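You operate a simulated robot arm through the tools that you are given. There is no shell and no other tool. Be economical: measure what you need, move in short steps, check, and stop when the job is done.

You are at the controls of a simulated robot arm. One attempt, no reset.

## Task
Shut off the tester's two uncovered cups, then run the leak test.
Fine: grip to green, turn the pump knob to HOLD till PASS lights, back to PUMP, release. Where these are worked on the way, their far stop is far enough and under half their travel is too little: pump knob.
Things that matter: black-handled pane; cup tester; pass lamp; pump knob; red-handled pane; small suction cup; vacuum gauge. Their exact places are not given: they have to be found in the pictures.

The check looks at the end state, three seconds after you hand in, the way a careful person would. Anything else that was tipped, shoved, dropped, spilled or broken makes it a failure.

## Robot
A 7-joint arm with a two-finger gripper on a trunk, on a base that drives. Base frame: it is fixed to the floor where the robot stands at the start and does not move with it; the origin is under the middle of the robot, x ahead of it, y to its left, z up. Lengths are in mm, angles in rad, forces in N, time in s.
With the tool pointing down near the work surface it reaches from about 380 to 780 mm from the robot's upright axis, wherever it stands. Its first joint turns from -2.496 to 2.496 rad. Places, roughly: cup tester [700, -500, 900]; pass lamp [300, -1500, 1200]; pump knob [300, -1500, 1000]; small suction cup [1250, 1000, 750]; vacuum gauge [400, -1300, 1200]. Payload 2.45 kg.
Tool frame: the origin (TCP) lies between the finger pads and is the grasp point; the fingertips stand 26 mm ahead of it; z points along the fingers, y is the line along which they close. The gripper opens to 96 mm. The gripper's body begins 69 mm behind the TCP.
Orientation is that of the tool frame in the base frame, as [roll, pitch, yaw] about the fixed x, y, z axes, in that order (R = Rz(yaw) Ry(pitch) Rx(roll)). With the fingers straight down and closing along the base's y, the tool's x points along the base's -x, its y along +y and its z along -z.

## Interface
- The arm moves only by the tool nudge_tool. Its argument "deltas" is a list of rows, each an object (a shift or turn left out is 0, a gripper value left out holds the last) with "xyz": the shift along the tool's x, y, z in units of 25 mm (1.0 is 25 mm), a list of three; "dr": the turn, a rotation vector about the tool's x, y, z in units of 8 degrees (1.0 is 8 degrees), a list of three; "grip": the closure, from 0 (fully open) to 1 (shut). In form: [{"xyz": [tx, ty, tz], "dr": [rx, ry, rz], "grip": grip}, ...]. A call has 1 to 12 rows; each row shifts and turns the commanded pose from where the row before left it, along the tool's axes as they then stand. A call with a number of a shift or a turn outside -1 to 1 is refused whole. Each row takes 0.2 s and may step no farther than 50 mm and 0.15 rad from the row before; otherwise, or with a gripper value out of range, the whole call is refused. A pose out of reach is approached as far as the arm can. The call stops where the force on the tool passes 40 N (or 10 N more than at its start, if that is more) or the arm is blocked; 0.2 s more then pass. The fingers move at their own pace and stop on an object; they squeeze with about 26 N. The grip force told is the motor's: it shows also when the fingers shut on nothing. Time passes only in rows, and 0.2 s behind the last, so rows that do not move let the fingers close. It gives the time, the measured TCP pose, the force on the tool (base axes), the opening and the grip force at its end, in the units of the frame above (readings bear some noise), with the torque about the TCP (base axes, N m) and any sound that the robot's microphone picked up.
- Cameras (640 x 400 px; columns grow to the right, rows downward): "scene" is now at [7, 118.5, 1531.9]; the picture's right is [-0.73, -0.68, -0.00], its down [-0.40, 0.42, -0.81] and it looks along [0.56, -0.59, -0.58] (base axes); focal length 266 px, centre (320, 200). "wrist" rides on the gripper at [82, 3, -98] in the tool frame; the picture's right is [-0.04, 1.00, 0.00], its down [-0.73, -0.03, -0.68] and it looks along [-0.68, -0.03, 0.73] (tool axes); focal length 256 px, centre (320, 200).
- grab_frame(camera): a new picture of that camera. It takes no simulated time.
- raise_lower(by): slides the trunk up (or, below 0, down) by that many mm; the arm and the scene camera ride with it, the base frame stays. It gives what a move gives, with no picture.
- base_move(legs): drives the robot by 1 to 6 legs, each [ahead, turn to the left] in mm and rad, along the robot's own axes; the way and the turn of a leg run together, so that a leg with both is an arc; at most 1500 mm and 3.142 rad a leg. The arm and the cameras ride along, it lands a little off, and it stops where it bumps. It gives what a move gives.
- head_to(pan, tilt): turns the head with the scene camera to pan (to the left, within 2.705 rad either way) and tilt (down, from -0.506 to 1.204), counted from straight ahead of the robot. It gives what a move gives.
- point_at(camera, pixels): there is no depth. For up to 12 entries [column, row, z] of the newest picture of that camera ("zoom" is the newest enlarged one), the place [x, y] in the base frame at which the ray of that pixel passes the height z, good to about 2 mm, but the place of the scene camera against the robot may be out by one fixed shift of up to 12 mm in any direction. It takes no simulated time.
- inspect(camera, box): a new picture of the part [left, top, right, bottom] of that camera's present view, enlarged. It takes no simulated time.
- sign_off(): hands the job in; it is judged then, once.

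Keep the steps short. Do not move on a guess: measure, check each grasp and each placing, and mend mistakes. In all there are 80 turns and 48 pictures (those below and enlarged ones count). Leave the gripper open and the arm clear of the work at the hand-in unless told otherwise, and finish with a single line.

The tools are called after "Emit:" as name(argument=value, ...) on one line, values as JSON. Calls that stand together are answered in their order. nudge_tool: Moves the arm, as the interface text tells. Its arguments: {"type":"object","properties":{"deltas":{"type":"array","items":{"type":"object","properties":{"xyz":{"type":"array","items":{"type":"number"}},"dr":{"type":"array","items":{"type":"number"}},"grip":{"type":"number"}}}}},"required":["deltas"]} The other tools are called the same way: raise_lower (by) slides the trunk up or down; base_move (legs) drives the base; head_to (pan, tilt) turns the head that bears the scene camera; grab_frame (camera) takes a picture; point_at (camera, pixels) gives the place at which the rays of pixels pass given heights; inspect (camera, box) takes an enlarged picture of a part of a camera's view; sign_off () hands the job in.

At the start:

```text
time: 0.0
eef_pos: [282.3, -467.0, 1209.7]
tool_rot: [3.141, -0.002, 3.141]
force: [-0.6, -0.4, 0.9]
ft_torque: [-0.01, -0.02, -0.04]
width: 95.8
gripper_force: 0.1
trunk travel left (down, up): [-575.0, 65.0]
robot x, y, heading: [0.3, 0.4, -0.001]
head pan, tilt: [-0.817, 0.618]
```

scene: 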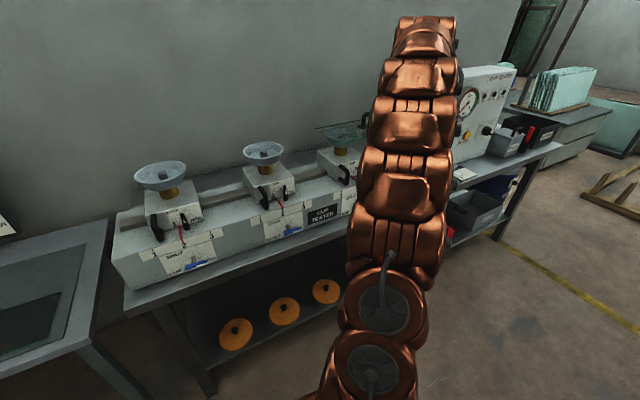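
wrist: 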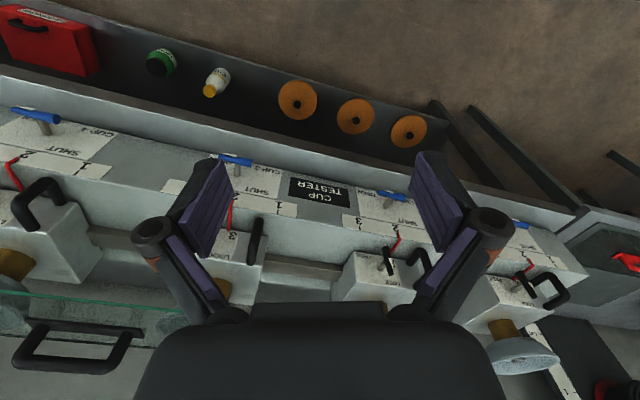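

I'll first look closely at the tester and the panel beyond the arm.

Emit:
inspect(camera="scene", box=[100, 110, 360, 290])

Emit:
inspect(camera="scene", box=[430, 50, 610, 240])

Emit:
inspect(camera="wrist", box=[0, 90, 640, 400])

```text
2.22 times, centred on (230, 200) of scene
```

zoom: 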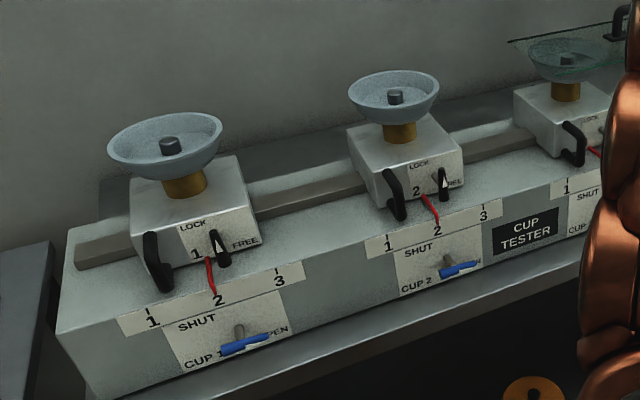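

```text
2.11 times, centred on (520, 145) of scene
```

zoom: 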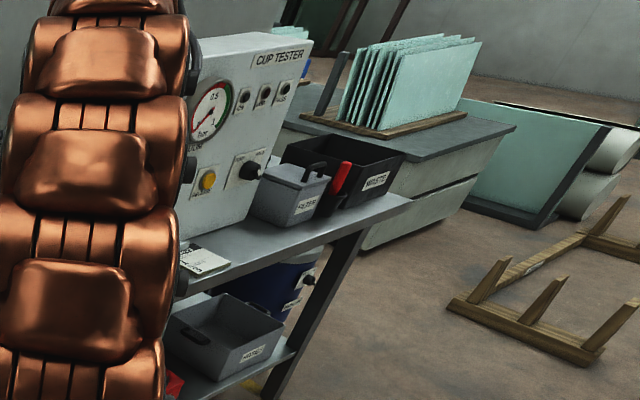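

```text
1.00 times, centred on (320, 245) of wrist (not enlarged: the box is as wide or as high as the picture)
```

zoom: 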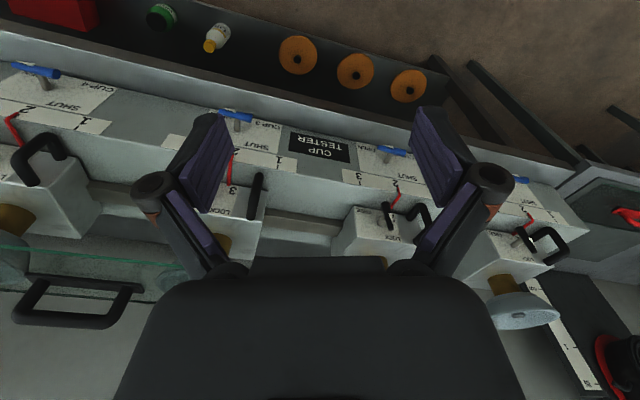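

Cups 1 and 2 look bare, with their blue levers at OPEN. I'll zoom in on the cup 1 and cup 2 valves.

Emit:
inspect(camera="scene", box=[140, 200, 240, 280])

Emit:
inspect(camera="scene", box=[240, 170, 340, 250])

Emit:
point_at(camera="scene", pixels=[[115, 225, 890], [345, 160, 890], [170, 180, 1000], [265, 152, 1000], [343, 130, 1000]])

```text
5.00 times, centred on (190, 240) of scene
```

zoom: 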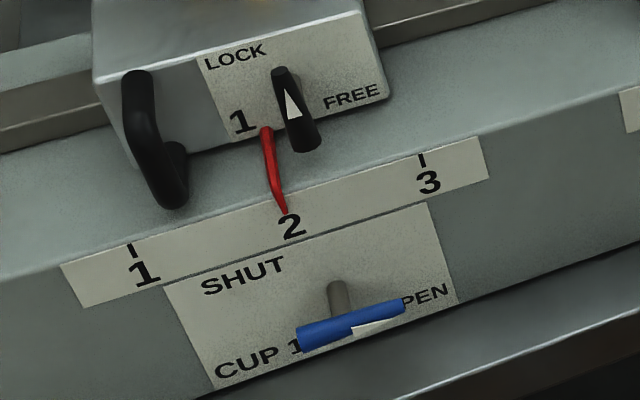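

```text
5.00 times, centred on (290, 210) of scene
```

zoom: 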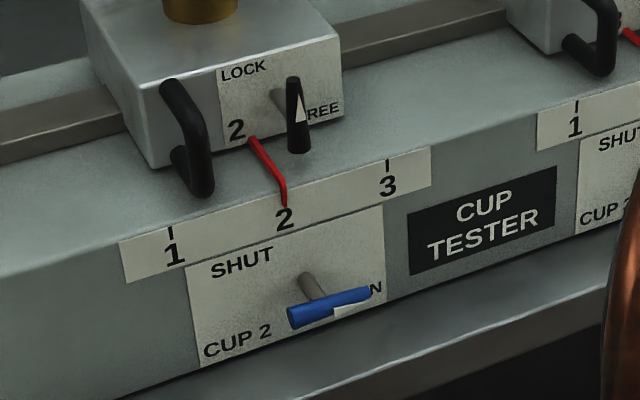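

```text
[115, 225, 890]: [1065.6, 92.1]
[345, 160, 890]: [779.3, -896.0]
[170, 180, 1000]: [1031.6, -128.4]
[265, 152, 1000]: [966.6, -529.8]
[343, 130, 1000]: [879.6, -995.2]
```

Levers 1 and 2 both point to OPEN (right). I'll triangulate the valve levers from both cameras.

Emit:
point_at(camera="wrist", pixels=[[392, 197, 800], [392, 197, 900], [235, 160, 800], [235, 160, 900], [40, 118, 800], [40, 118, 900], [515, 228, 800], [515, 228, 900]])

Emit:
point_at(camera="scene", pixels=[[296, 230, 800], [296, 230, 900], [198, 265, 800], [198, 265, 900]])

Emit:
grab_frame(camera="wrist")

```text
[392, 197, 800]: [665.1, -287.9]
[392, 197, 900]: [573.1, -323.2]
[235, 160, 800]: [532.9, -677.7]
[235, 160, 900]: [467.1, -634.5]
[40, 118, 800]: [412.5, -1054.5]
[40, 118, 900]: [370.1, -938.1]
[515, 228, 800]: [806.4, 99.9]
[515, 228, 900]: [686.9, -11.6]
```

```text
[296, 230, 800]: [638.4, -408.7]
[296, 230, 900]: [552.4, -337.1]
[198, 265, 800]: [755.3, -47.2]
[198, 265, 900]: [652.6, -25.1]
```

```text
40 pictures are left
```

wrist: 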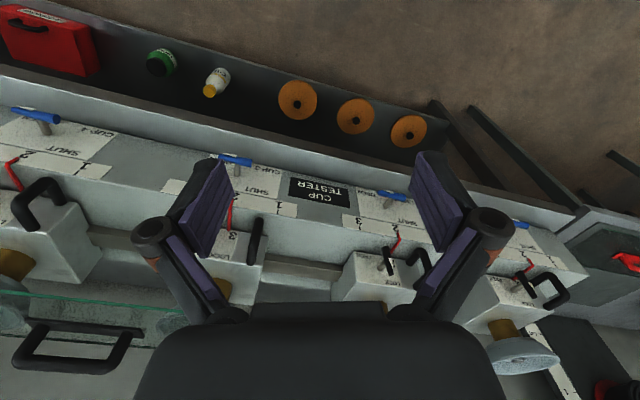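

Levers sit near z≈912 on a line running along (0.325, 0.946). I'll turn the base square to the tester and look around.

Emit:
base_move(legs=[[0, -0.331]])

Emit:
head_to(pan=-0.5, tilt=0.5)

Emit:
grab_frame(camera="scene")

Emit:
grab_frame(camera="wrist")

```text
time: 1.4
eef_pos: [115.4, -532.3, 1210.7]
tool_rot: [-3.142, 0.001, 2.814]
force: [-0.8, -0.7, -0.1]
ft_torque: [0.02, -0.01, 0.01]
width: 96.0
gripper_force: 0.1
trunk travel left (down, up): [-575.0, 65.0]
robot x, y, heading: [-0.3, 1.8, -0.33]
head pan, tilt: [-0.817, 0.618]
```

```text
time: 2.2
eef_pos: [116.2, -531.7, 1210.3]
tool_rot: [-3.141, 0.002, 2.814]
force: [0.1, -0.1, -1.2]
ft_torque: [0.01, -0.01, 0.0]
width: 96.1
gripper_force: 0.1
trunk travel left (down, up): [-575.0, 65.0]
robot x, y, heading: [3.3, 1.7, -0.333]
head pan, tilt: [-0.499, 0.499]
```

```text
39 pictures are left
```

scene: 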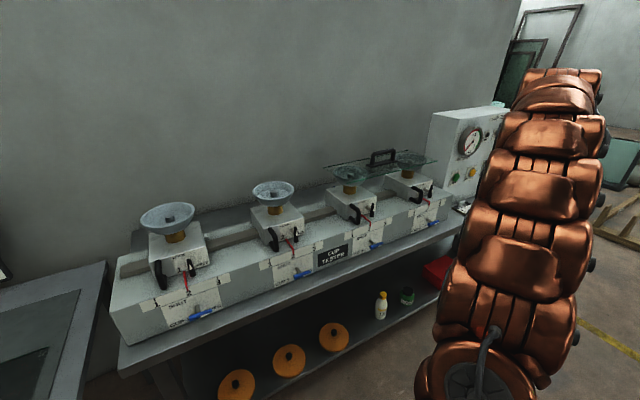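

```text
38 pictures are left
```

wrist: 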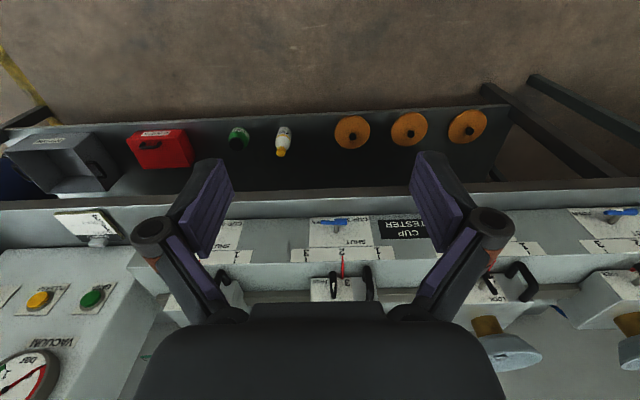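

The black-handled pane lies over cups 3 and 4. I'll zoom in on it and on the panel.

Emit:
inspect(camera="scene", box=[310, 140, 450, 260])

Emit:
inspect(camera="scene", box=[420, 90, 520, 220])

Emit:
inspect(camera="wrist", box=[0, 200, 160, 400])

```text
3.33 times, centred on (380, 200) of scene
```

zoom: 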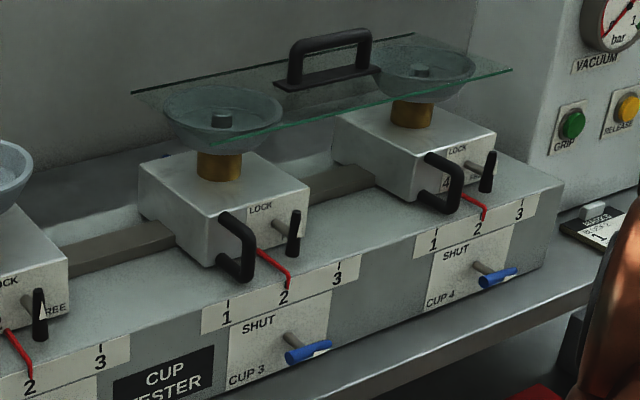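

```text
3.08 times, centred on (470, 155) of scene
```

zoom: 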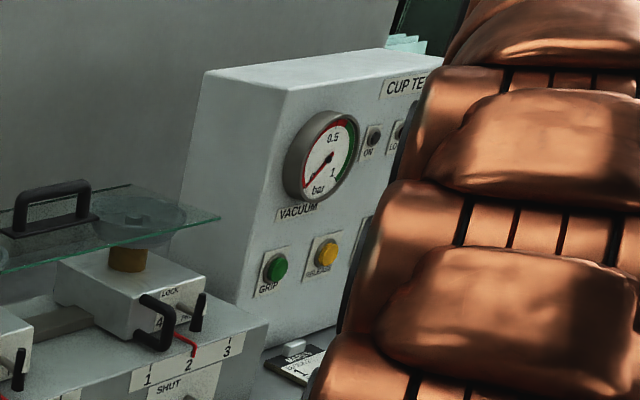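

```text
2.00 times, centred on (80, 300) of wrist
```

zoom: 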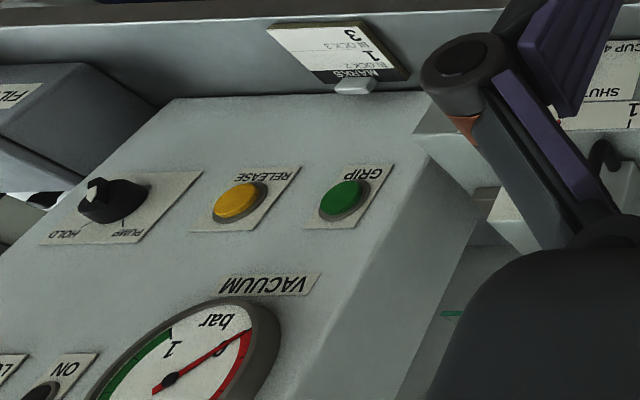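

GRIP (green), RELEASE (yellow) and the PUMP/HOLD knob are on the panel, and blue levers 3 and 4 stay open. I'll bring the arm in front of cup 2, still high and clear of the tester.

Emit:
nudge_tool(deltas=[{"xyz": [-0.4, 1, 0], "grip": 0.5}, {"xyz": [-0.4, 1, 0]}, {"xyz": [-0.4, 1, 0]}, {"xyz": [-0.4, 1, 0]}, {"xyz": [-0.4, 1, 0]}, {"xyz": [-0.4, 1, 0]}, {"xyz": [-0.4, 1, 0]}, {"xyz": [-0.4, 1, 0]}, {"xyz": [-0.4, 1, 0]}, {"xyz": [-0.4, 1, 0]}, {"xyz": [-0.4, 1, 0]}, {"xyz": [-0.4, 1, 0]}])

```text
time: 4.8
eef_pos: [327.5, -287.3, 1211.7]
tool_rot: [-3.14, 0.0, 2.815]
force: [-0.3, -0.6, -0.5]
ft_torque: [0.0, -0.01, 0.0]
width: 48.0
gripper_force: 0.0
trunk travel left (down, up): [-575.0, 65.0]
robot x, y, heading: [4.4, -3.2, -0.333]
head pan, tilt: [-0.499, 0.499]
```

Next I'll pitch the tool to horizontal, aimed at the tester.

Emit:
nudge_tool(deltas=[{"xyz": [-0.6, 0, 0], "dr": [0, -0.9375, 0]}, {"xyz": [-0.6, 0, 0], "dr": [0, -0.9375, 0]}, {"xyz": [-0.6, 0, 0], "dr": [0, -0.9375, 0]}, {"xyz": [-0.6, 0, 0], "dr": [0, -0.9375, 0]}, {"dr": [0, -0.9375, 0]}, {"dr": [0, -0.9375, 0]}, {"dr": [0, -0.9375, 0]}, {"dr": [0, -0.9375, 0]}, {"dr": [0, -0.9375, 0]}, {"dr": [0, -0.9375, 0]}, {"dr": [0, -0.9375, 0]}, {"dr": [0, -0.9375, 0]}])

```text
time: 7.5
eef_pos: [389.4, -327.7, 1246.1]
tool_rot: [3.138, 1.357, 2.815]
force: [-0.6, -0.4, 0.2]
ft_torque: [0.01, -0.01, -0.04]
width: 48.1
gripper_force: 0.0
out of reach, approached as far as the arm can: row 10, 11, 12
trunk travel left (down, up): [-575.0, 65.0]
robot x, y, heading: [-0.7, 0.1, -0.33]
head pan, tilt: [-0.499, 0.499]
```

The tool stopped 12° short of horizontal. I'll try the roll (fingers closing vertically, camera to the right) and see whether the arm can do it.

Emit:
nudge_tool(deltas=[{"dr": [0, 0, -0.9375]}, {"dr": [0, 0, -0.9375]}, {"dr": [0, 0, -0.9375]}, {"dr": [0, 0, -0.9375]}, {"dr": [0, 0, -0.9375]}, {"dr": [0, 0, -0.9375]}, {"dr": [0, 0, -0.9375]}, {"dr": [0, 0, -0.9375]}, {"dr": [0, 0, -0.9375]}, {"dr": [0, 0, -0.9375]}, {"dr": [0, 0, -0.9375]}, {"dr": [0, 0, -0.9375]}])

```text
time: 10.1
eef_pos: [389.5, -328.4, 1247.0]
tool_rot: [-1.789, -0.002, -1.895]
force: [-0.7, 0.6, -0.3]
ft_torque: [-0.01, 0.0, -0.01]
width: 48.1
gripper_force: 0.1
trunk travel left (down, up): [-575.0, 65.0]
robot x, y, heading: [1.4, 1.9, -0.328]
head pan, tilt: [-0.499, 0.499]
```

The roll works. I'll level the tool the last 12° while lowering a little.

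Emit:
nudge_tool(deltas=[{"xyz": [0, 1, 0]}, {"xyz": [0, 1, 0]}, {"xyz": [0, 1, 0]}, {"xyz": [0, 1, 0]}, {"xyz": [0, 1, 0], "dr": [0.52, 0, 0]}, {"xyz": [0, 1, 0], "dr": [0.52, 0, 0]}, {"xyz": [0, 1, 0], "dr": [0.52, 0, 0]}, {"xyz": [0, 1, 0]}, {"xyz": [0, 1, 0]}, {"xyz": [0, 1, 0]}])

```text
time: 12.2
eef_pos: [388.5, -371.9, 1190.2]
tool_rot: [-1.816, 0.0, -1.899]
force: [-0.7, 0.1, 0.0]
ft_torque: [0.02, -0.02, 0.0]
width: 47.8
gripper_force: 0.1
out of reach, approached as far as the arm can: row 1, 2, 3, 4, 5, 6, 7, 8, 9, 10
trunk travel left (down, up): [-575.0, 65.0]
robot x, y, heading: [-2.0, 1.8, -0.331]
head pan, tilt: [-0.499, 0.499]
```

Horizontal pointing needs a greater height relative to the trunk. I'll raise the tool and level it.

Emit:
nudge_tool(deltas=[{"xyz": [0, -1, 0]}, {"xyz": [0, -1, 0]}, {"xyz": [0, -1, 0]}, {"xyz": [0, -1, 0]}, {"xyz": [0, -1, 0]}, {"xyz": [0, -1, 0]}, {"xyz": [0, -1, 0]}, {"dr": [0.6, 0, 0]}, {"dr": [0.6, 0, 0]}, {"dr": [0.55, 0, 0]}])

```text
time: 14.4
eef_pos: [422.9, -381.9, 1362.1]
tool_rot: [-1.566, 0.001, -1.885]
force: [-0.5, 0.0, -0.8]
ft_torque: [-0.02, -0.01, 0.01]
width: 48.0
gripper_force: 0.1
trunk travel left (down, up): [-575.0, 65.0]
robot x, y, heading: [2.0, 3.2, -0.333]
head pan, tilt: [-0.499, 0.499]
```

The tool is level now. I'll lower the trunk so it drops to valve height, still about 80 mm short of the lever line.

Emit:
raise_lower(by=-390)

Emit:
head_to(pan=-0.2, tilt=0.45)

Emit:
grab_frame(camera="scene")

Emit:
grab_frame(camera="wrist")

```text
time: 18.2
eef_pos: [423.8, -382.1, 970.9]
tool_rot: [-1.565, 0.004, -1.887]
force: [0.1, -0.6, -0.8]
ft_torque: [-0.02, -0.02, -0.01]
width: 47.9
gripper_force: 0.1
trunk travel left (down, up): [-185.0, 455.0]
robot x, y, heading: [-0.5, -0.3, -0.333]
head pan, tilt: [-0.499, 0.499]
```

```text
time: 19.0
eef_pos: [423.8, -382.3, 972.0]
tool_rot: [-1.567, 0.001, -1.886]
force: [0.0, -0.3, 0.7]
ft_torque: [0.02, -0.02, 0.01]
width: 48.1
gripper_force: 0.0
trunk travel left (down, up): [-185.0, 455.0]
robot x, y, heading: [0.9, 2.0, -0.332]
head pan, tilt: [-0.201, 0.45]
```

```text
34 pictures are left
```

scene: 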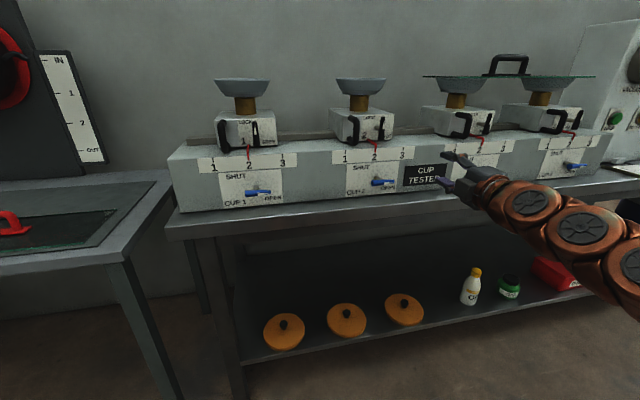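

```text
33 pictures are left
```

wrist: 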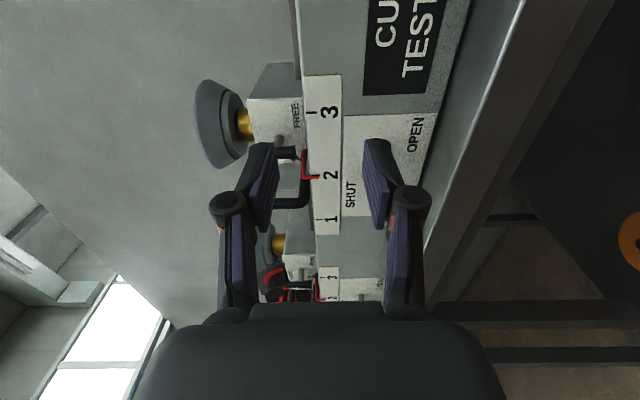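

Clear view now. I'll zoom in on levers 1 and 2 for exact positions.

Emit:
inspect(camera="scene", box=[205, 140, 415, 220])

```text
3.05 times, centred on (310, 180) of scene
```

zoom: 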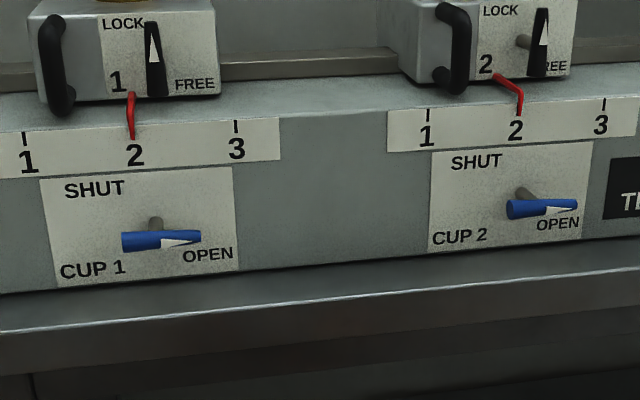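

Emit:
point_at(camera="zoom", pixels=[[542, 208, 880], [542, 208, 900], [542, 208, 920], [161, 241, 880], [161, 241, 900], [161, 241, 920], [524, 192, 900], [524, 192, 920], [155, 222, 900], [155, 222, 920]])

Emit:
inspect(camera="wrist", box=[280, 100, 460, 320])

```text
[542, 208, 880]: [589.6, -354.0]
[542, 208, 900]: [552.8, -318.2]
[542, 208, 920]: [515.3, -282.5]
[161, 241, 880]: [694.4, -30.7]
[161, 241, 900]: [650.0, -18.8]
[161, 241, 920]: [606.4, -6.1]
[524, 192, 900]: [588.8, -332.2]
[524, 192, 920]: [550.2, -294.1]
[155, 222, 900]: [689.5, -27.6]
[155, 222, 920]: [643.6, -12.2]
```

```text
1.82 times, centred on (370, 210) of wrist
```

zoom: 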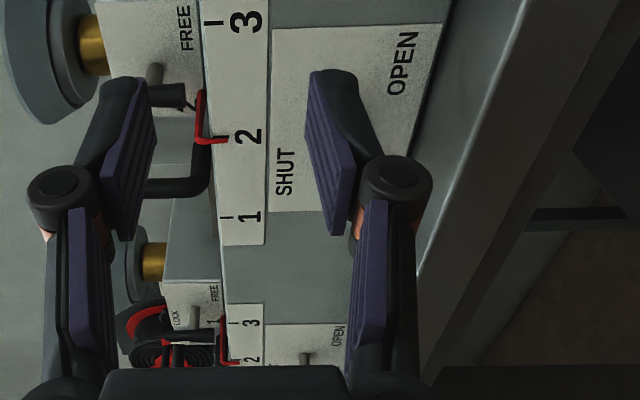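

Emit:
point_at(camera="zoom", pixels=[[505, 245, 870], [505, 245, 850], [505, 275, 870], [505, 275, 850], [505, 275, 830], [515, 143, 940], [515, 143, 920]])

Emit:
nudge_tool(deltas=[{"xyz": [-1, 0, 0]}, {"xyz": [-1, 0, 0]}, {"xyz": [-0.6, 0.7, 0]}, {"xyz": [0, 0.7, 0]}, {"xyz": [0, 0.6, 0]}])

Emit:
grab_frame(camera="wrist")

```text
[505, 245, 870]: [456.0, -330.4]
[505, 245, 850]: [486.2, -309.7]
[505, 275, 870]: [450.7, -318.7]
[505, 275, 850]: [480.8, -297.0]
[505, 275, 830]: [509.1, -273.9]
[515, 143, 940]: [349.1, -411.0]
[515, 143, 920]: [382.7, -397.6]
```

```text
time: 20.2
eef_pos: [446.0, -320.1, 920.6]
tool_rot: [-1.567, 0.002, -1.886]
force: [0.0, 0.3, 0.1]
ft_torque: [0.0, 0.03, 0.01]
width: 47.9
gripper_force: 0.0
trunk travel left (down, up): [-185.0, 455.0]
robot x, y, heading: [-3.0, -3.2, -0.327]
head pan, tilt: [-0.201, 0.45]
```

```text
30 pictures are left
```

wrist: 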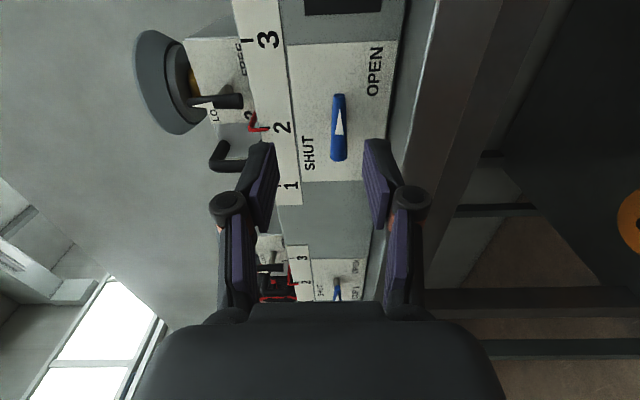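

From the wrist camera the lever centre is about (-26, 15, ~105) in tool axes. I'll centre on it, go 40 mm forward, and check.

Emit:
nudge_tool(deltas=[{"xyz": [-0.5, 0.3, 0]}, {"xyz": [-0.5, 0.3, 0]}, {"xyz": [0, 0, 0.8]}, {"xyz": [0, 0, 0.8]}])

Emit:
grab_frame(camera="wrist")

```text
time: 21.2
eef_pos: [488.3, -314.6, 912.2]
tool_rot: [-1.565, 0.0, -1.885]
force: [0.3, -0.1, -0.2]
ft_torque: [0.03, 0.01, -0.04]
width: 48.0
gripper_force: 0.1
out of reach, approached as far as the arm can: row 2
trunk travel left (down, up): [-185.0, 455.0]
robot x, y, heading: [-1.7, 0.5, -0.328]
head pan, tilt: [-0.201, 0.45]
```

```text
29 pictures are left
```

wrist: 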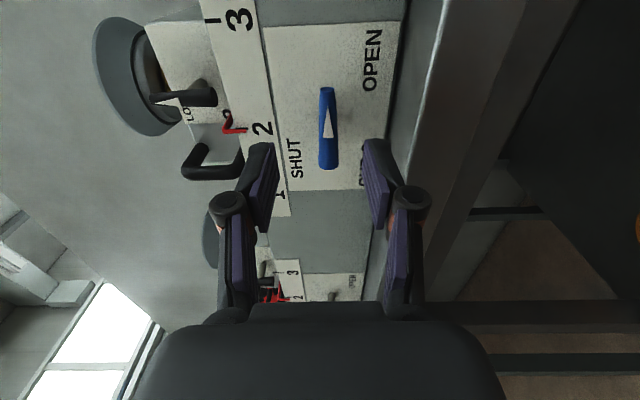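

Closing in: the lever is nearly centred. I'll go forward 40 mm and shift left 12 mm and down 5 mm, with the gripper partly open.

Emit:
nudge_tool(deltas=[{"xyz": [0, 0, 0.8]}, {"xyz": [-0.5, 0.2, 0]}, {"xyz": [0, 0, 0.6]}])

Emit:
inspect(camera="wrist", box=[200, 50, 440, 250])

Emit:
inspect(camera="scene", box=[330, 130, 450, 220])

```text
time: 22.0
eef_pos: [525.5, -313.9, 905.4]
tool_rot: [-1.567, 0.002, -1.885]
force: [0.3, -0.1, 0.8]
ft_torque: [0.0, -0.04, -0.01]
width: 48.0
gripper_force: 0.1
trunk travel left (down, up): [-185.0, 455.0]
robot x, y, heading: [-1.3, 1.3, -0.33]
head pan, tilt: [-0.201, 0.45]
```

```text
2.00 times, centred on (320, 150) of wrist
```

zoom: 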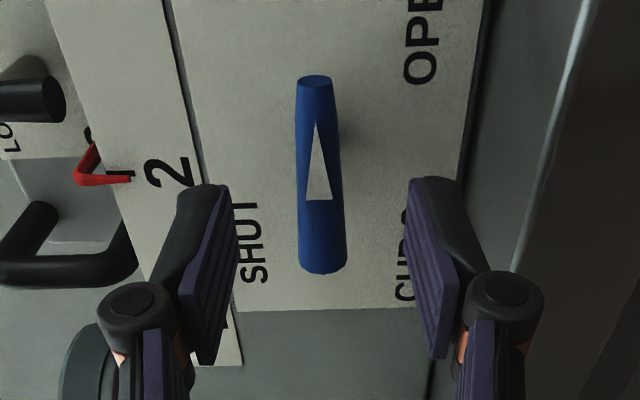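

```text
4.44 times, centred on (390, 175) of scene
```

zoom: 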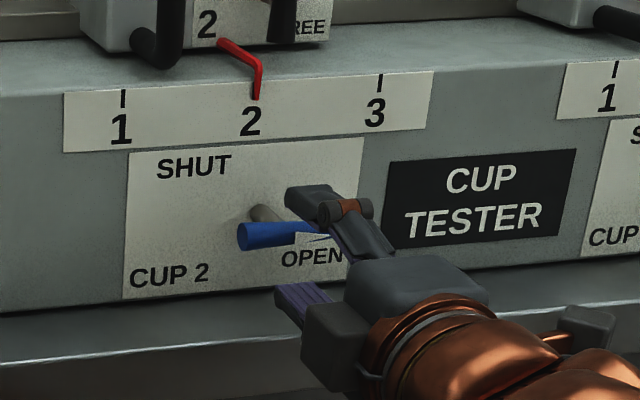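

Lever 2 is centred between the pads about 37 mm ahead. I'll go forward 23 mm, then close.

Emit:
nudge_tool(deltas=[{"xyz": [0, 0, 0.5]}, {"xyz": [0, 0, 0.45]}, {"grip": 0.7}, {"grip": 1.0}, {"grip": 1.0}, {"grip": 1.0}])

Emit:
inspect(camera="scene", box=[330, 130, 450, 220])

```text
time: 23.4
eef_pos: [547.6, -319.8, 905.4]
tool_rot: [-1.568, 0.0, -1.885]
force: [0.8, 1.0, -2.3]
ft_torque: [0.0, 0.05, 0.06]
width: 16.1
gripper_force: 41.9
trunk travel left (down, up): [-185.0, 455.0]
robot x, y, heading: [1.3, -1.9, -0.327]
head pan, tilt: [-0.201, 0.45]
```

```text
4.44 times, centred on (390, 175) of scene
```

zoom: 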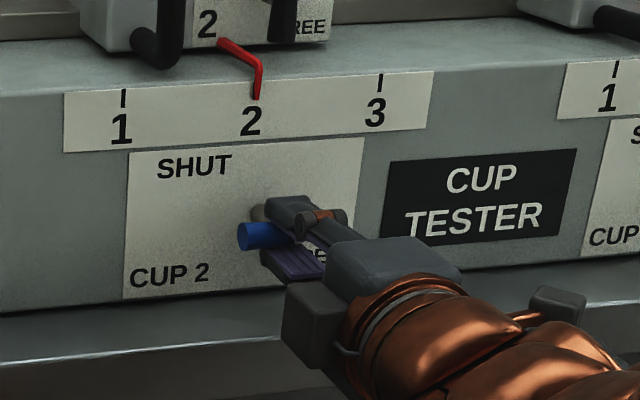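

It's gripped at 16 mm. The stem is about 6 mm left of the pads, so I'll turn counter-clockwise 45° along that small arc first and check.

Emit:
nudge_tool(deltas=[{"xyz": [0, -0.03, 0], "dr": [0, 0, -0.9375]}, {"xyz": [0, -0.03, 0], "dr": [0, 0, -0.9375]}, {"xyz": [0, -0.03, 0], "dr": [0, 0, -0.9375]}, {"xyz": [0, -0.03, 0], "dr": [0, 0, -0.9375]}, {"xyz": [0, -0.03, 0], "dr": [0, 0, -0.9375]}, {"xyz": [0, -0.03, 0], "dr": [0, 0, -0.9375]}])

```text
time: 24.8
eef_pos: [548.6, -319.0, 908.2]
tool_rot: [-1.573, -0.789, -1.882]
force: [-12.6, 10.4, -33.0]
ft_torque: [0.13, 0.56, 0.05]
width: 16.2
gripper_force: 42.0
trunk travel left (down, up): [-185.0, 455.0]
robot x, y, heading: [-1.6, 3.8, -0.331]
head pan, tilt: [-0.201, 0.45]
```

The force is 33 N down on the tool, so I'll check the lever's angle.

Emit:
inspect(camera="scene", box=[330, 130, 450, 220])

Emit:
inspect(camera="wrist", box=[200, 50, 440, 250])

```text
4.44 times, centred on (390, 175) of scene
```

zoom: 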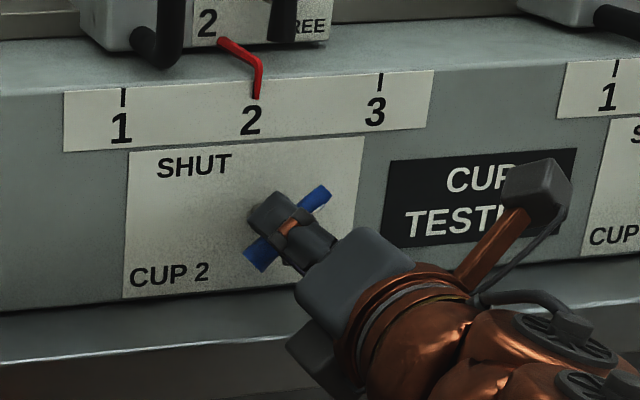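

```text
2.00 times, centred on (320, 150) of wrist
```

zoom: 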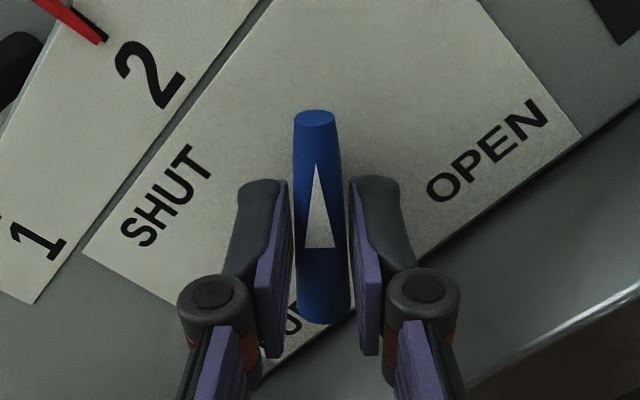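

The lever follows well at 45°. I'll ease 2.5 mm down to relieve the load and turn the remaining 45°.

Emit:
nudge_tool(deltas=[{"xyz": [-0.07, 0.07, 0]}, {"dr": [0, 0, -0.9375]}, {"dr": [0, 0, -0.9375]}, {"dr": [0, 0, -0.9375]}, {"dr": [0, 0, -0.9375]}, {"dr": [0, 0, -0.9375]}, {"dr": [0, 0, -0.9375]}])

Emit:
inspect(camera="wrist", box=[200, 50, 440, 250])

```text
time: 26.4
eef_pos: [549.0, -317.6, 908.6]
tool_rot: [0.256, -1.565, 2.572]
force: [-2.2, 12.9, -3.5]
ft_torque: [0.33, 0.8, 0.25]
width: 16.5
gripper_force: 42.2
trunk travel left (down, up): [-185.0, 455.0]
robot x, y, heading: [1.1, -5.8, -0.326]
head pan, tilt: [-0.201, 0.45]
```

```text
2.00 times, centred on (320, 150) of wrist
```

zoom: 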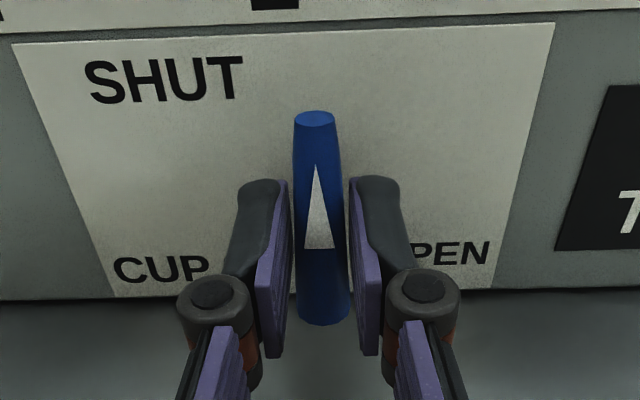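

It's turned 90°. I'll test for a stop with another 4°.

Emit:
nudge_tool(deltas=[{"dr": [0, 0, -0.5]}, {}])

```text
time: 27.0
eef_pos: [549.6, -317.6, 908.9]
tool_rot: [1.48, -1.501, 1.348]
force: [-0.1, 17.9, -1.8]
ft_torque: [1.06, -0.58, 0.26]
width: 17.2
gripper_force: 42.6
trunk travel left (down, up): [-185.0, 455.0]
robot x, y, heading: [1.3, -3.5, -0.328]
head pan, tilt: [-0.201, 0.45]
```

The torque jumped to 1.2 N m, so the stop is at 90° and cup 2 is shut. I'll open and back off.

Emit:
nudge_tool(deltas=[{"dr": [0, 0, 0.4]}, {"grip": 0.5}, {"grip": 0.5}, {"grip": 0.5}, {"xyz": [0, 0, -1]}, {"xyz": [0, 0, -1]}, {"xyz": [0, 0, -1]}])

Emit:
grab_frame(camera="wrist")

```text
time: 28.6
eef_pos: [474.1, -302.8, 894.2]
tool_rot: [1.999, -1.469, 0.808]
force: [2.3, 2.1, 1.4]
ft_torque: [0.05, 0.0, -0.31]
width: 48.0
gripper_force: 0.1
trunk travel left (down, up): [-185.0, 455.0]
robot x, y, heading: [1.2, -1.7, -0.329]
head pan, tilt: [-0.201, 0.45]
```

```text
22 pictures are left
```

wrist: 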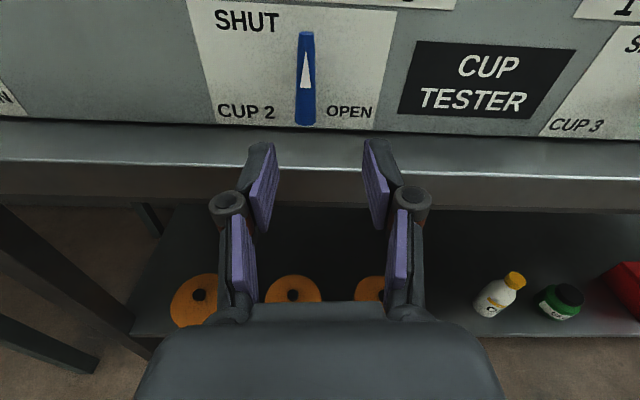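

Cup 2 reads SHUT. Now I'll roll back so the fingers close vertically again for cup 1.

Emit:
nudge_tool(deltas=[{"dr": [0, 0, 0.945]}, {"dr": [0, 0, 0.945]}, {"dr": [0, 0, 0.945]}, {"dr": [0, 0, 0.945]}, {"dr": [0, 0, 0.945]}, {"dr": [0, 0, 0.945]}, {"dr": [0, 0, 0.945]}, {"dr": [0, 0, 0.945]}, {"dr": [0, 0, 0.945]}, {"dr": [0, 0, 0.945]}, {"dr": [0, 0, 0.945]}, {"dr": [0, 0, 0.945]}])

```text
time: 31.2
eef_pos: [477.0, -295.3, 908.7]
tool_rot: [-1.565, 0.003, -1.884]
force: [-0.8, 0.8, -0.4]
ft_torque: [-0.01, -0.01, 0.02]
width: 47.7
gripper_force: 0.1
trunk travel left (down, up): [-185.0, 455.0]
robot x, y, heading: [-0.4, -0.8, -0.333]
head pan, tilt: [-0.201, 0.45]
```

Level again at z 909. I'll slide left 300 mm towards cup 1, staying back from the levers.

Emit:
nudge_tool(deltas=[{"xyz": [-1, 0, 0]}, {"xyz": [-1, 0, 0]}, {"xyz": [-1, 0, 0]}, {"xyz": [-1, 0, 0]}, {"xyz": [-1, 0, 0]}, {"xyz": [-1, 0, 0]}, {"xyz": [-1, 0, 0]}, {"xyz": [-1, 0, 0]}, {"xyz": [-1, 0, 0]}, {"xyz": [-1, 0, 0]}, {"xyz": [-1, 0, 0]}, {"xyz": [-1, 0, 0]}])

Emit:
grab_frame(camera="wrist")

```text
time: 33.8
eef_pos: [569.9, -53.1, 916.5]
tool_rot: [-1.571, 0.008, -1.884]
force: [0.5, -0.4, 0.8]
ft_torque: [-0.03, 0.0, 0.0]
width: 48.1
gripper_force: 0.0
out of reach, approached as far as the arm can: row 1, 2, 4, 5
trunk travel left (down, up): [-185.0, 455.0]
robot x, y, heading: [1.9, 1.2, -0.331]
head pan, tilt: [-0.201, 0.45]
```

```text
21 pictures are left
```

wrist: 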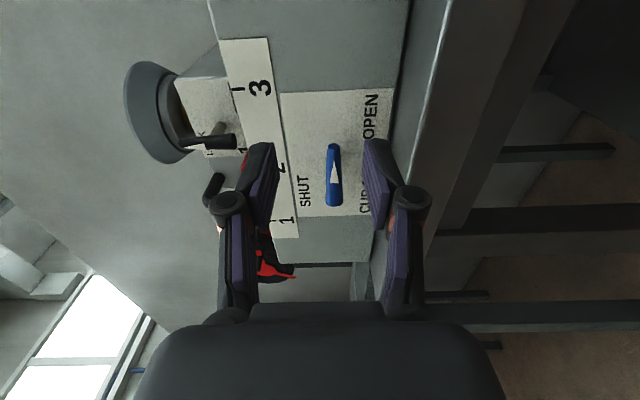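

Lever 1's bar centre is about (-50, 9, 74) in tool axes. I'll align and advance to the same standoff as lever 2, checking before closing.

Emit:
nudge_tool(deltas=[{"xyz": [-0.5, 0, 0.7]}, {"xyz": [-0.9, 0.2, 0.3]}, {"xyz": [-0.9, 0.18, 0]}, {"xyz": [0, 0, 0.7]}, {"xyz": [0, 0, 0.3]}])

Emit:
inspect(camera="wrist", box=[200, 50, 440, 250])

```text
time: 34.7
eef_pos: [595.7, 3.7, 935.1]
tool_rot: [-1.61, 0.326, -1.826]
force: [0.1, -0.8, 0.1]
ft_torque: [-0.02, 0.0, 0.0]
width: 48.0
gripper_force: 0.0
trunk travel left (down, up): [-185.0, 455.0]
robot x, y, heading: [3.7, 0.6, -0.33]
head pan, tilt: [-0.201, 0.45]
stopped in row 4: the arm was blocked; the commanded pose is now the measured one
```

```text
2.00 times, centred on (320, 150) of wrist
```

zoom: 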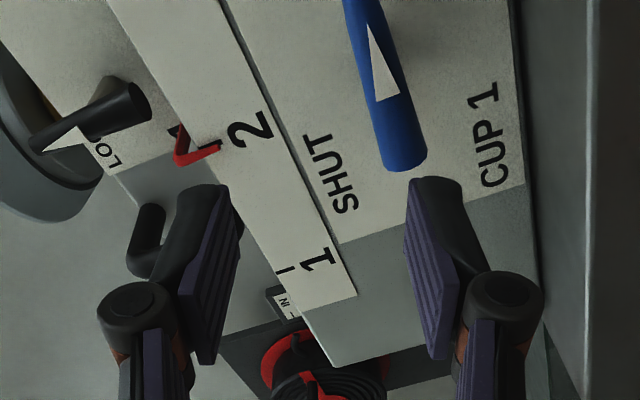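

The arm strained at this offset (it's twisted and blocked by its own limits, with no contact force). I'll back off, straighten and return right. Then I'll drive the base so cup 1 has the geometry that worked for cup 2.

Emit:
nudge_tool(deltas=[{"xyz": [0, 0, -1]}, {"xyz": [0, 0, -0.8]}, {"xyz": [0.5, 0, 0], "dr": [0.1, 0.15, -0.8]}, {"xyz": [0.5, 0, 0], "dr": [0.1, 0.15, -0.8]}, {"xyz": [1, 0, 0], "dr": [0.1, 0.13, -0.73]}, {"xyz": [1, 0, 0]}, {"xyz": [1, 0, 0]}, {"xyz": [1, 0, 0]}, {"xyz": [1, 0, 0]}, {"xyz": [1, 0, 0]}])

```text
time: 35.8
eef_pos: [566.4, -5.8, 824.0]
tool_rot: [-1.847, 0.233, -1.89]
force: [0.2, 0.6, 0.0]
ft_torque: [0.02, 0.01, 0.03]
width: 47.9
gripper_force: 0.1
trunk travel left (down, up): [-185.0, 455.0]
robot x, y, heading: [-2.7, -0.2, -0.328]
head pan, tilt: [-0.201, 0.45]
stopped in row 5: the arm was blocked; the commanded pose is now the measured one
```

The tool dropped to z 824, so I need to see the arm before moving again.

Emit:
grab_frame(camera="scene")

```text
19 pictures are left
```

scene: 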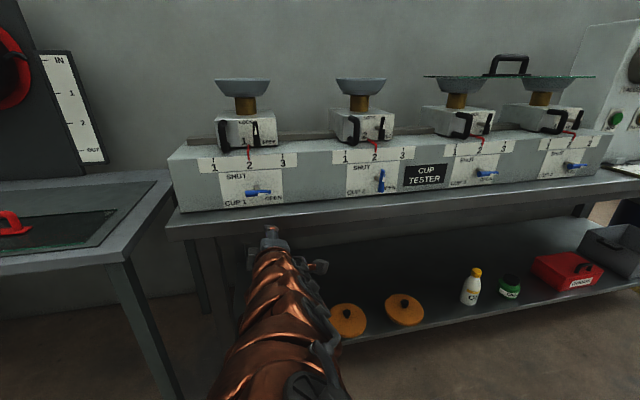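

The tool is just in front of the bench edge with nothing disturbed. I'll back the base straight out by 400 mm before fixing the arm pose.

Emit:
base_move(legs=[[-400, 0]])

Emit:
raise_lower(by=-100)

```text
time: 38.3
eef_pos: [190.0, 119.5, 827.1]
tool_rot: [-1.841, 0.23, -1.892]
force: [0.2, 0.4, 0.3]
ft_torque: [0.01, -0.03, 0.02]
width: 47.7
gripper_force: 0.0
trunk travel left (down, up): [-185.0, 455.0]
robot x, y, heading: [-379.0, 127.1, -0.332]
head pan, tilt: [-0.201, 0.45]
```

```text
time: 39.6
eef_pos: [191.5, 120.3, 726.7]
tool_rot: [-1.842, 0.231, -1.895]
force: [0.4, -0.1, 1.1]
ft_torque: [-0.08, 0.01, 0.04]
width: 47.8
gripper_force: 0.0
trunk travel left (down, up): [-85.0, 555.0]
robot x, y, heading: [-375.5, 127.9, -0.323]
head pan, tilt: [-0.201, 0.45]
```

Free space now. I'll raise the tool 200 mm relative to the trunk, then straighten it.

Emit:
nudge_tool(deltas=[{"xyz": [0, -1, 0]}, {"xyz": [0, -1, 0]}, {"xyz": [0, -1, 0]}, {"xyz": [0, -1, 0]}, {"xyz": [0, -1, 0]}, {"xyz": [0, -1, 0]}, {"xyz": [0, -1, 0]}, {"xyz": [0, -1, 0]}])

Emit:
nudge_tool(deltas=[{"xyz": [1, 0, 0], "dr": [0.6, 0, -0.5]}, {"xyz": [1, 0, 0], "dr": [0.6, 0, -0.5]}, {"xyz": [1, 0, 0], "dr": [0.6, 0, -0.5]}, {"xyz": [1, 0, 0]}, {"xyz": [1, 0, 0]}, {"xyz": [1, 0, 0]}, {"xyz": [1, 0, 0]}, {"xyz": [1, 0, 0]}])

```text
time: 41.4
eef_pos: [228.1, 61.9, 915.9]
tool_rot: [-1.839, 0.23, -1.892]
force: [0.2, 0.2, -1.2]
ft_torque: [0.01, -0.02, -0.03]
width: 48.0
gripper_force: 0.0
trunk travel left (down, up): [-85.0, 555.0]
robot x, y, heading: [-373.4, 130.0, -0.328]
head pan, tilt: [-0.201, 0.45]
```

```text
time: 43.2
eef_pos: [170.0, -128.5, 899.9]
tool_rot: [-1.586, 0.023, -1.863]
force: [0.1, 0.0, -0.8]
ft_torque: [0.02, 0.04, 0.0]
width: 48.1
gripper_force: 0.0
trunk travel left (down, up): [-85.0, 555.0]
robot x, y, heading: [-376.7, 126.8, -0.329]
head pan, tilt: [-0.201, 0.45]
```

The pose is straight again. I'll drive left 290 mm (turn, go, turn back) and forward 350 mm towards cup 1.

Emit:
base_move(legs=[[0, 1.571], [290, 0], [0, -1.571]])

Emit:
base_move(legs=[[320, 0]])

Emit:
grab_frame(camera="wrist")

```text
time: 52.9
eef_pos: [260.7, 144.2, 899.1]
tool_rot: [-1.585, 0.024, -1.866]
force: [-0.4, 0.2, 0.0]
ft_torque: [0.01, 0.02, 0.01]
width: 47.9
gripper_force: 0.1
trunk travel left (down, up): [-85.0, 555.0]
robot x, y, heading: [-283.1, 405.2, -0.34]
head pan, tilt: [-0.201, 0.45]
```

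```text
time: 55.0
eef_pos: [563.1, 39.7, 900.9]
tool_rot: [-1.584, 0.026, -1.866]
force: [0.1, 0.1, -0.9]
ft_torque: [-0.01, -0.02, 0.01]
width: 48.0
gripper_force: 0.1
trunk travel left (down, up): [-85.0, 555.0]
robot x, y, heading: [13.6, 299.8, -0.33]
head pan, tilt: [-0.201, 0.45]
```

```text
18 pictures are left
```

wrist: 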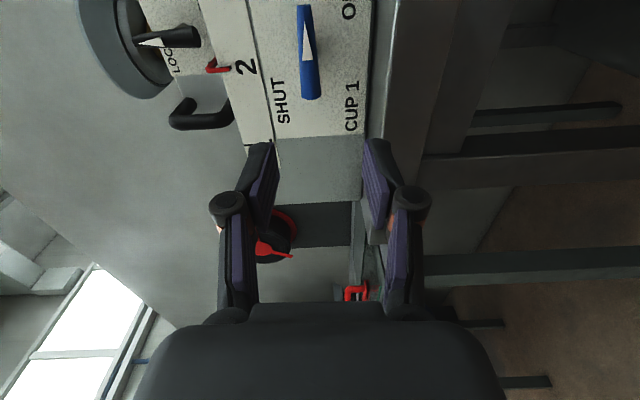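

Lever 1 is ahead, slightly right and up. I'll trim the orientation, move right 29 mm, up 6 mm and forward 55 mm, then look.

Emit:
nudge_tool(deltas=[{"xyz": [0.6, -0.12, 0], "dr": [0.12, 0.14, -0.19]}, {"xyz": [0.56, -0.12, 0.2]}, {"xyz": [0, 0, 1]}, {"xyz": [0, 0, 1]}])

Emit:
inspect(camera="wrist", box=[200, 50, 440, 250])

```text
time: 56.0
eef_pos: [607.0, -4.2, 907.2]
tool_rot: [-1.567, -0.002, -1.885]
force: [0.0, 0.0, 0.6]
ft_torque: [-0.05, 0.03, 0.0]
width: 48.1
gripper_force: 0.0
trunk travel left (down, up): [-85.0, 555.0]
robot x, y, heading: [16.4, 298.5, -0.333]
head pan, tilt: [-0.201, 0.45]
```

```text
2.00 times, centred on (320, 150) of wrist
```

zoom: 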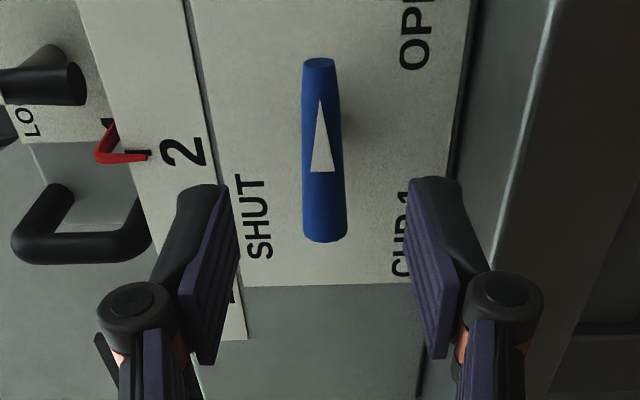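

Centred well. I'll go forward 41 mm, close, and check the grip.

Emit:
nudge_tool(deltas=[{"xyz": [-0.08, 0, 0.8]}, {"xyz": [0, 0, 0.82]}, {"grip": 0.7}, {"grip": 1.0}, {"grip": 1.0}, {"grip": 1.0}])

```text
time: 57.4
eef_pos: [646.1, -14.2, 905.5]
tool_rot: [-1.569, -0.001, -1.885]
force: [0.7, 0.0, -3.1]
ft_torque: [0.02, 0.1, -0.19]
width: 16.7
gripper_force: 42.0
trunk travel left (down, up): [-85.0, 555.0]
robot x, y, heading: [16.9, 300.2, -0.33]
head pan, tilt: [-0.201, 0.45]
```

Gripped at 16.7 mm. I'll turn counter-clockwise in two halves.

Emit:
nudge_tool(deltas=[{"dr": [0, 0, -0.9375]}, {"dr": [0, 0, -0.9375]}, {"dr": [0, 0, -0.9375]}, {"dr": [0, 0, -0.9375]}, {"dr": [0, 0, -0.9375]}, {"dr": [0, 0, -0.9375]}])

```text
time: 58.8
eef_pos: [646.2, -14.9, 907.7]
tool_rot: [-1.565, -0.79, -1.888]
force: [3.9, 3.6, 4.3]
ft_torque: [0.0, -0.04, 0.03]
width: 16.1
gripper_force: 42.2
trunk travel left (down, up): [-85.0, 555.0]
robot x, y, heading: [17.1, 298.6, -0.331]
head pan, tilt: [-0.201, 0.45]
```

Emit:
nudge_tool(deltas=[{"dr": [0, 0, -0.9375]}, {"dr": [0, 0, -0.9375]}, {"dr": [0, 0, -0.9375]}, {"dr": [0, 0, -0.9375]}, {"dr": [0, 0, -0.9375]}, {"dr": [0, 0, -0.9375]}, {"dr": [0, 0, -0.4]}, {}])

```text
time: 60.6
eef_pos: [646.4, -12.8, 907.8]
tool_rot: [1.51, -1.511, 1.32]
force: [7.8, 19.3, 9.1]
ft_torque: [0.88, -1.09, 0.4]
width: 17.1
gripper_force: 42.9
trunk travel left (down, up): [-85.0, 555.0]
robot x, y, heading: [16.6, 301.3, -0.334]
head pan, tilt: [-0.201, 0.45]
```

The stop was felt at 90° (torque about 1.2 N m). I'll open, back off and verify.

Emit:
nudge_tool(deltas=[{"dr": [0, 0, 0.4]}, {"grip": 0.5}, {"grip": 0.5}, {"grip": 0.5}, {"xyz": [0, 0, -1]}, {"xyz": [0, 0, -1]}, {"xyz": [0, 0, -1]}])

Emit:
base_move(legs=[[-400, 0]])

Emit:
grab_frame(camera="scene")

```text
time: 62.2
eef_pos: [574.2, 9.2, 907.6]
tool_rot: [0.78, -1.566, 2.049]
force: [0.2, -0.1, 0.1]
ft_torque: [0.0, 0.03, -0.02]
width: 47.9
gripper_force: 0.1
trunk travel left (down, up): [-85.0, 555.0]
robot x, y, heading: [18.8, 298.0, -0.336]
head pan, tilt: [-0.201, 0.45]
```

```text
time: 64.7
eef_pos: [197.9, 139.8, 906.4]
tool_rot: [0.749, -1.568, 2.077]
force: [0.0, 0.0, -0.2]
ft_torque: [0.02, -0.02, 0.0]
width: 48.0
gripper_force: 0.0
trunk travel left (down, up): [-85.0, 555.0]
robot x, y, heading: [-361.6, 429.9, -0.336]
head pan, tilt: [-0.201, 0.45]
```

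```text
16 pictures are left
```

scene: 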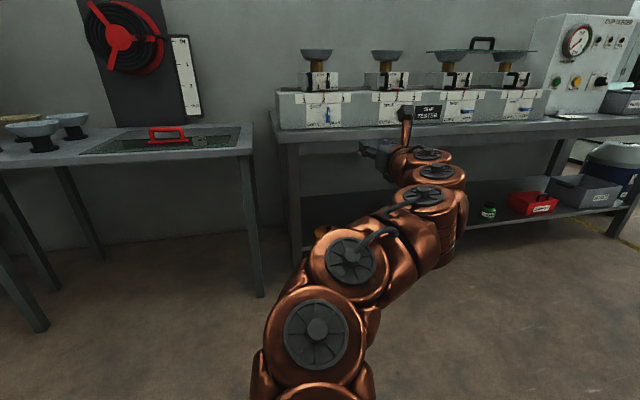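

Both levers now stand up at SHUT. I'll zoom in on the panel to locate the buttons, knob and lamps.

Emit:
inspect(camera="scene", box=[530, 5, 640, 125])

Emit:
point_at(camera="scene", pixels=[[556, 81, 1000], [577, 80, 1000], [600, 82, 1000], [578, 42, 1130], [327, 115, 907], [403, 111, 907]])

```text
3.33 times, centred on (585, 65) of scene
```

zoom: 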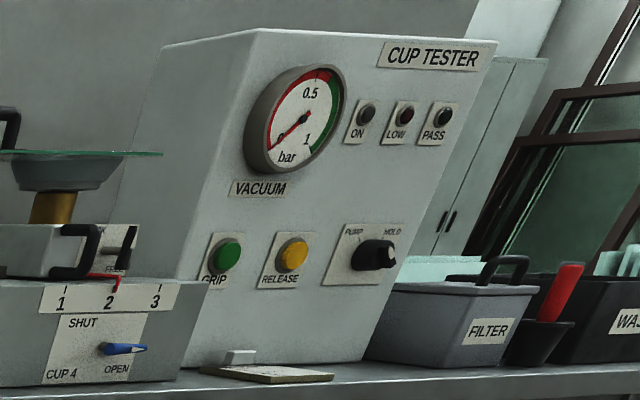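

```text
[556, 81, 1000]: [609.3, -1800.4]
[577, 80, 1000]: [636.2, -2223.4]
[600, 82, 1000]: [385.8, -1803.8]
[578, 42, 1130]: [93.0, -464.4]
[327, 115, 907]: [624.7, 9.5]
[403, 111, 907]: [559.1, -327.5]
```

Emit:
point_at(camera="zoom", pixels=[[228, 256, 900], [228, 256, 980], [292, 255, 900], [292, 255, 980], [368, 253, 900], [368, 253, 980], [304, 119, 1150], [304, 119, 1250], [443, 118, 1150], [443, 118, 1250]])

```text
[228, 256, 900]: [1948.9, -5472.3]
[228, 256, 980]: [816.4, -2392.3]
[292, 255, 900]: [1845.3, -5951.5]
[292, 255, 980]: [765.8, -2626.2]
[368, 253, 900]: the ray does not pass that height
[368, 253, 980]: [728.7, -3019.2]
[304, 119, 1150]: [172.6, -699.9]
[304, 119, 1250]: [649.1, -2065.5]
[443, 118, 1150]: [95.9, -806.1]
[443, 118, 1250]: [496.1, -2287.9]
```

Estimates: GRIP ≈ (385,-1220,1011), RELEASE ≈ (348,-1335,1011), knob ≈ (300,-1450,1011). I'll drive along the bench and raise the trunk to match.

Emit:
base_move(legs=[[0, -1.571], [1387, 0], [0, 1.593]])

Emit:
raise_lower(by=105)

Emit:
base_move(legs=[[380, 0]])

Emit:
grab_frame(camera="wrist")

```text
time: 79.3
eef_pos: [-254.7, -1155.2, 906.8]
tool_rot: [0.733, -1.568, 2.104]
force: [-0.4, 0.3, 0.7]
ft_torque: [-0.01, -0.04, 0.01]
width: 48.1
gripper_force: 0.0
trunk travel left (down, up): [-85.0, 555.0]
robot x, y, heading: [-816.5, -870.9, -0.322]
head pan, tilt: [-0.201, 0.45]
```

```text
time: 80.7
eef_pos: [-254.2, -1154.2, 1012.5]
tool_rot: [0.738, -1.567, 2.097]
force: [-0.3, -0.2, 0.5]
ft_torque: [0.03, 0.06, -0.02]
width: 48.0
gripper_force: 0.2
trunk travel left (down, up): [-190.0, 450.0]
robot x, y, heading: [-817.0, -870.0, -0.321]
head pan, tilt: [-0.201, 0.45]
```

```text
time: 83.1
eef_pos: [104.1, -1278.1, 1011.9]
tool_rot: [0.733, -1.567, 2.1]
force: [-1.3, 0.7, 0.9]
ft_torque: [0.0, -0.01, -0.02]
width: 48.0
gripper_force: 0.0
trunk travel left (down, up): [-190.0, 450.0]
robot x, y, heading: [-456.1, -989.6, -0.329]
head pan, tilt: [-0.201, 0.45]
```

```text
14 pictures are left
```

wrist: 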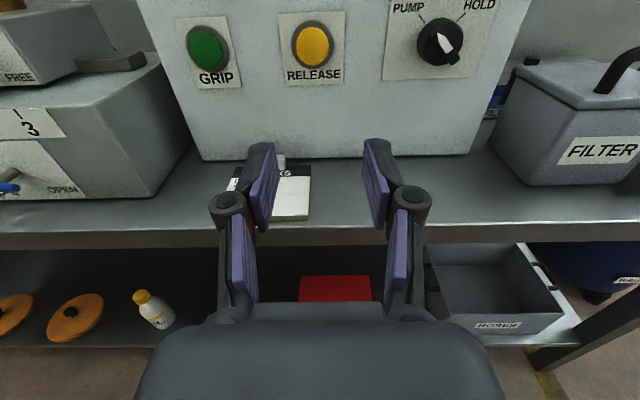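

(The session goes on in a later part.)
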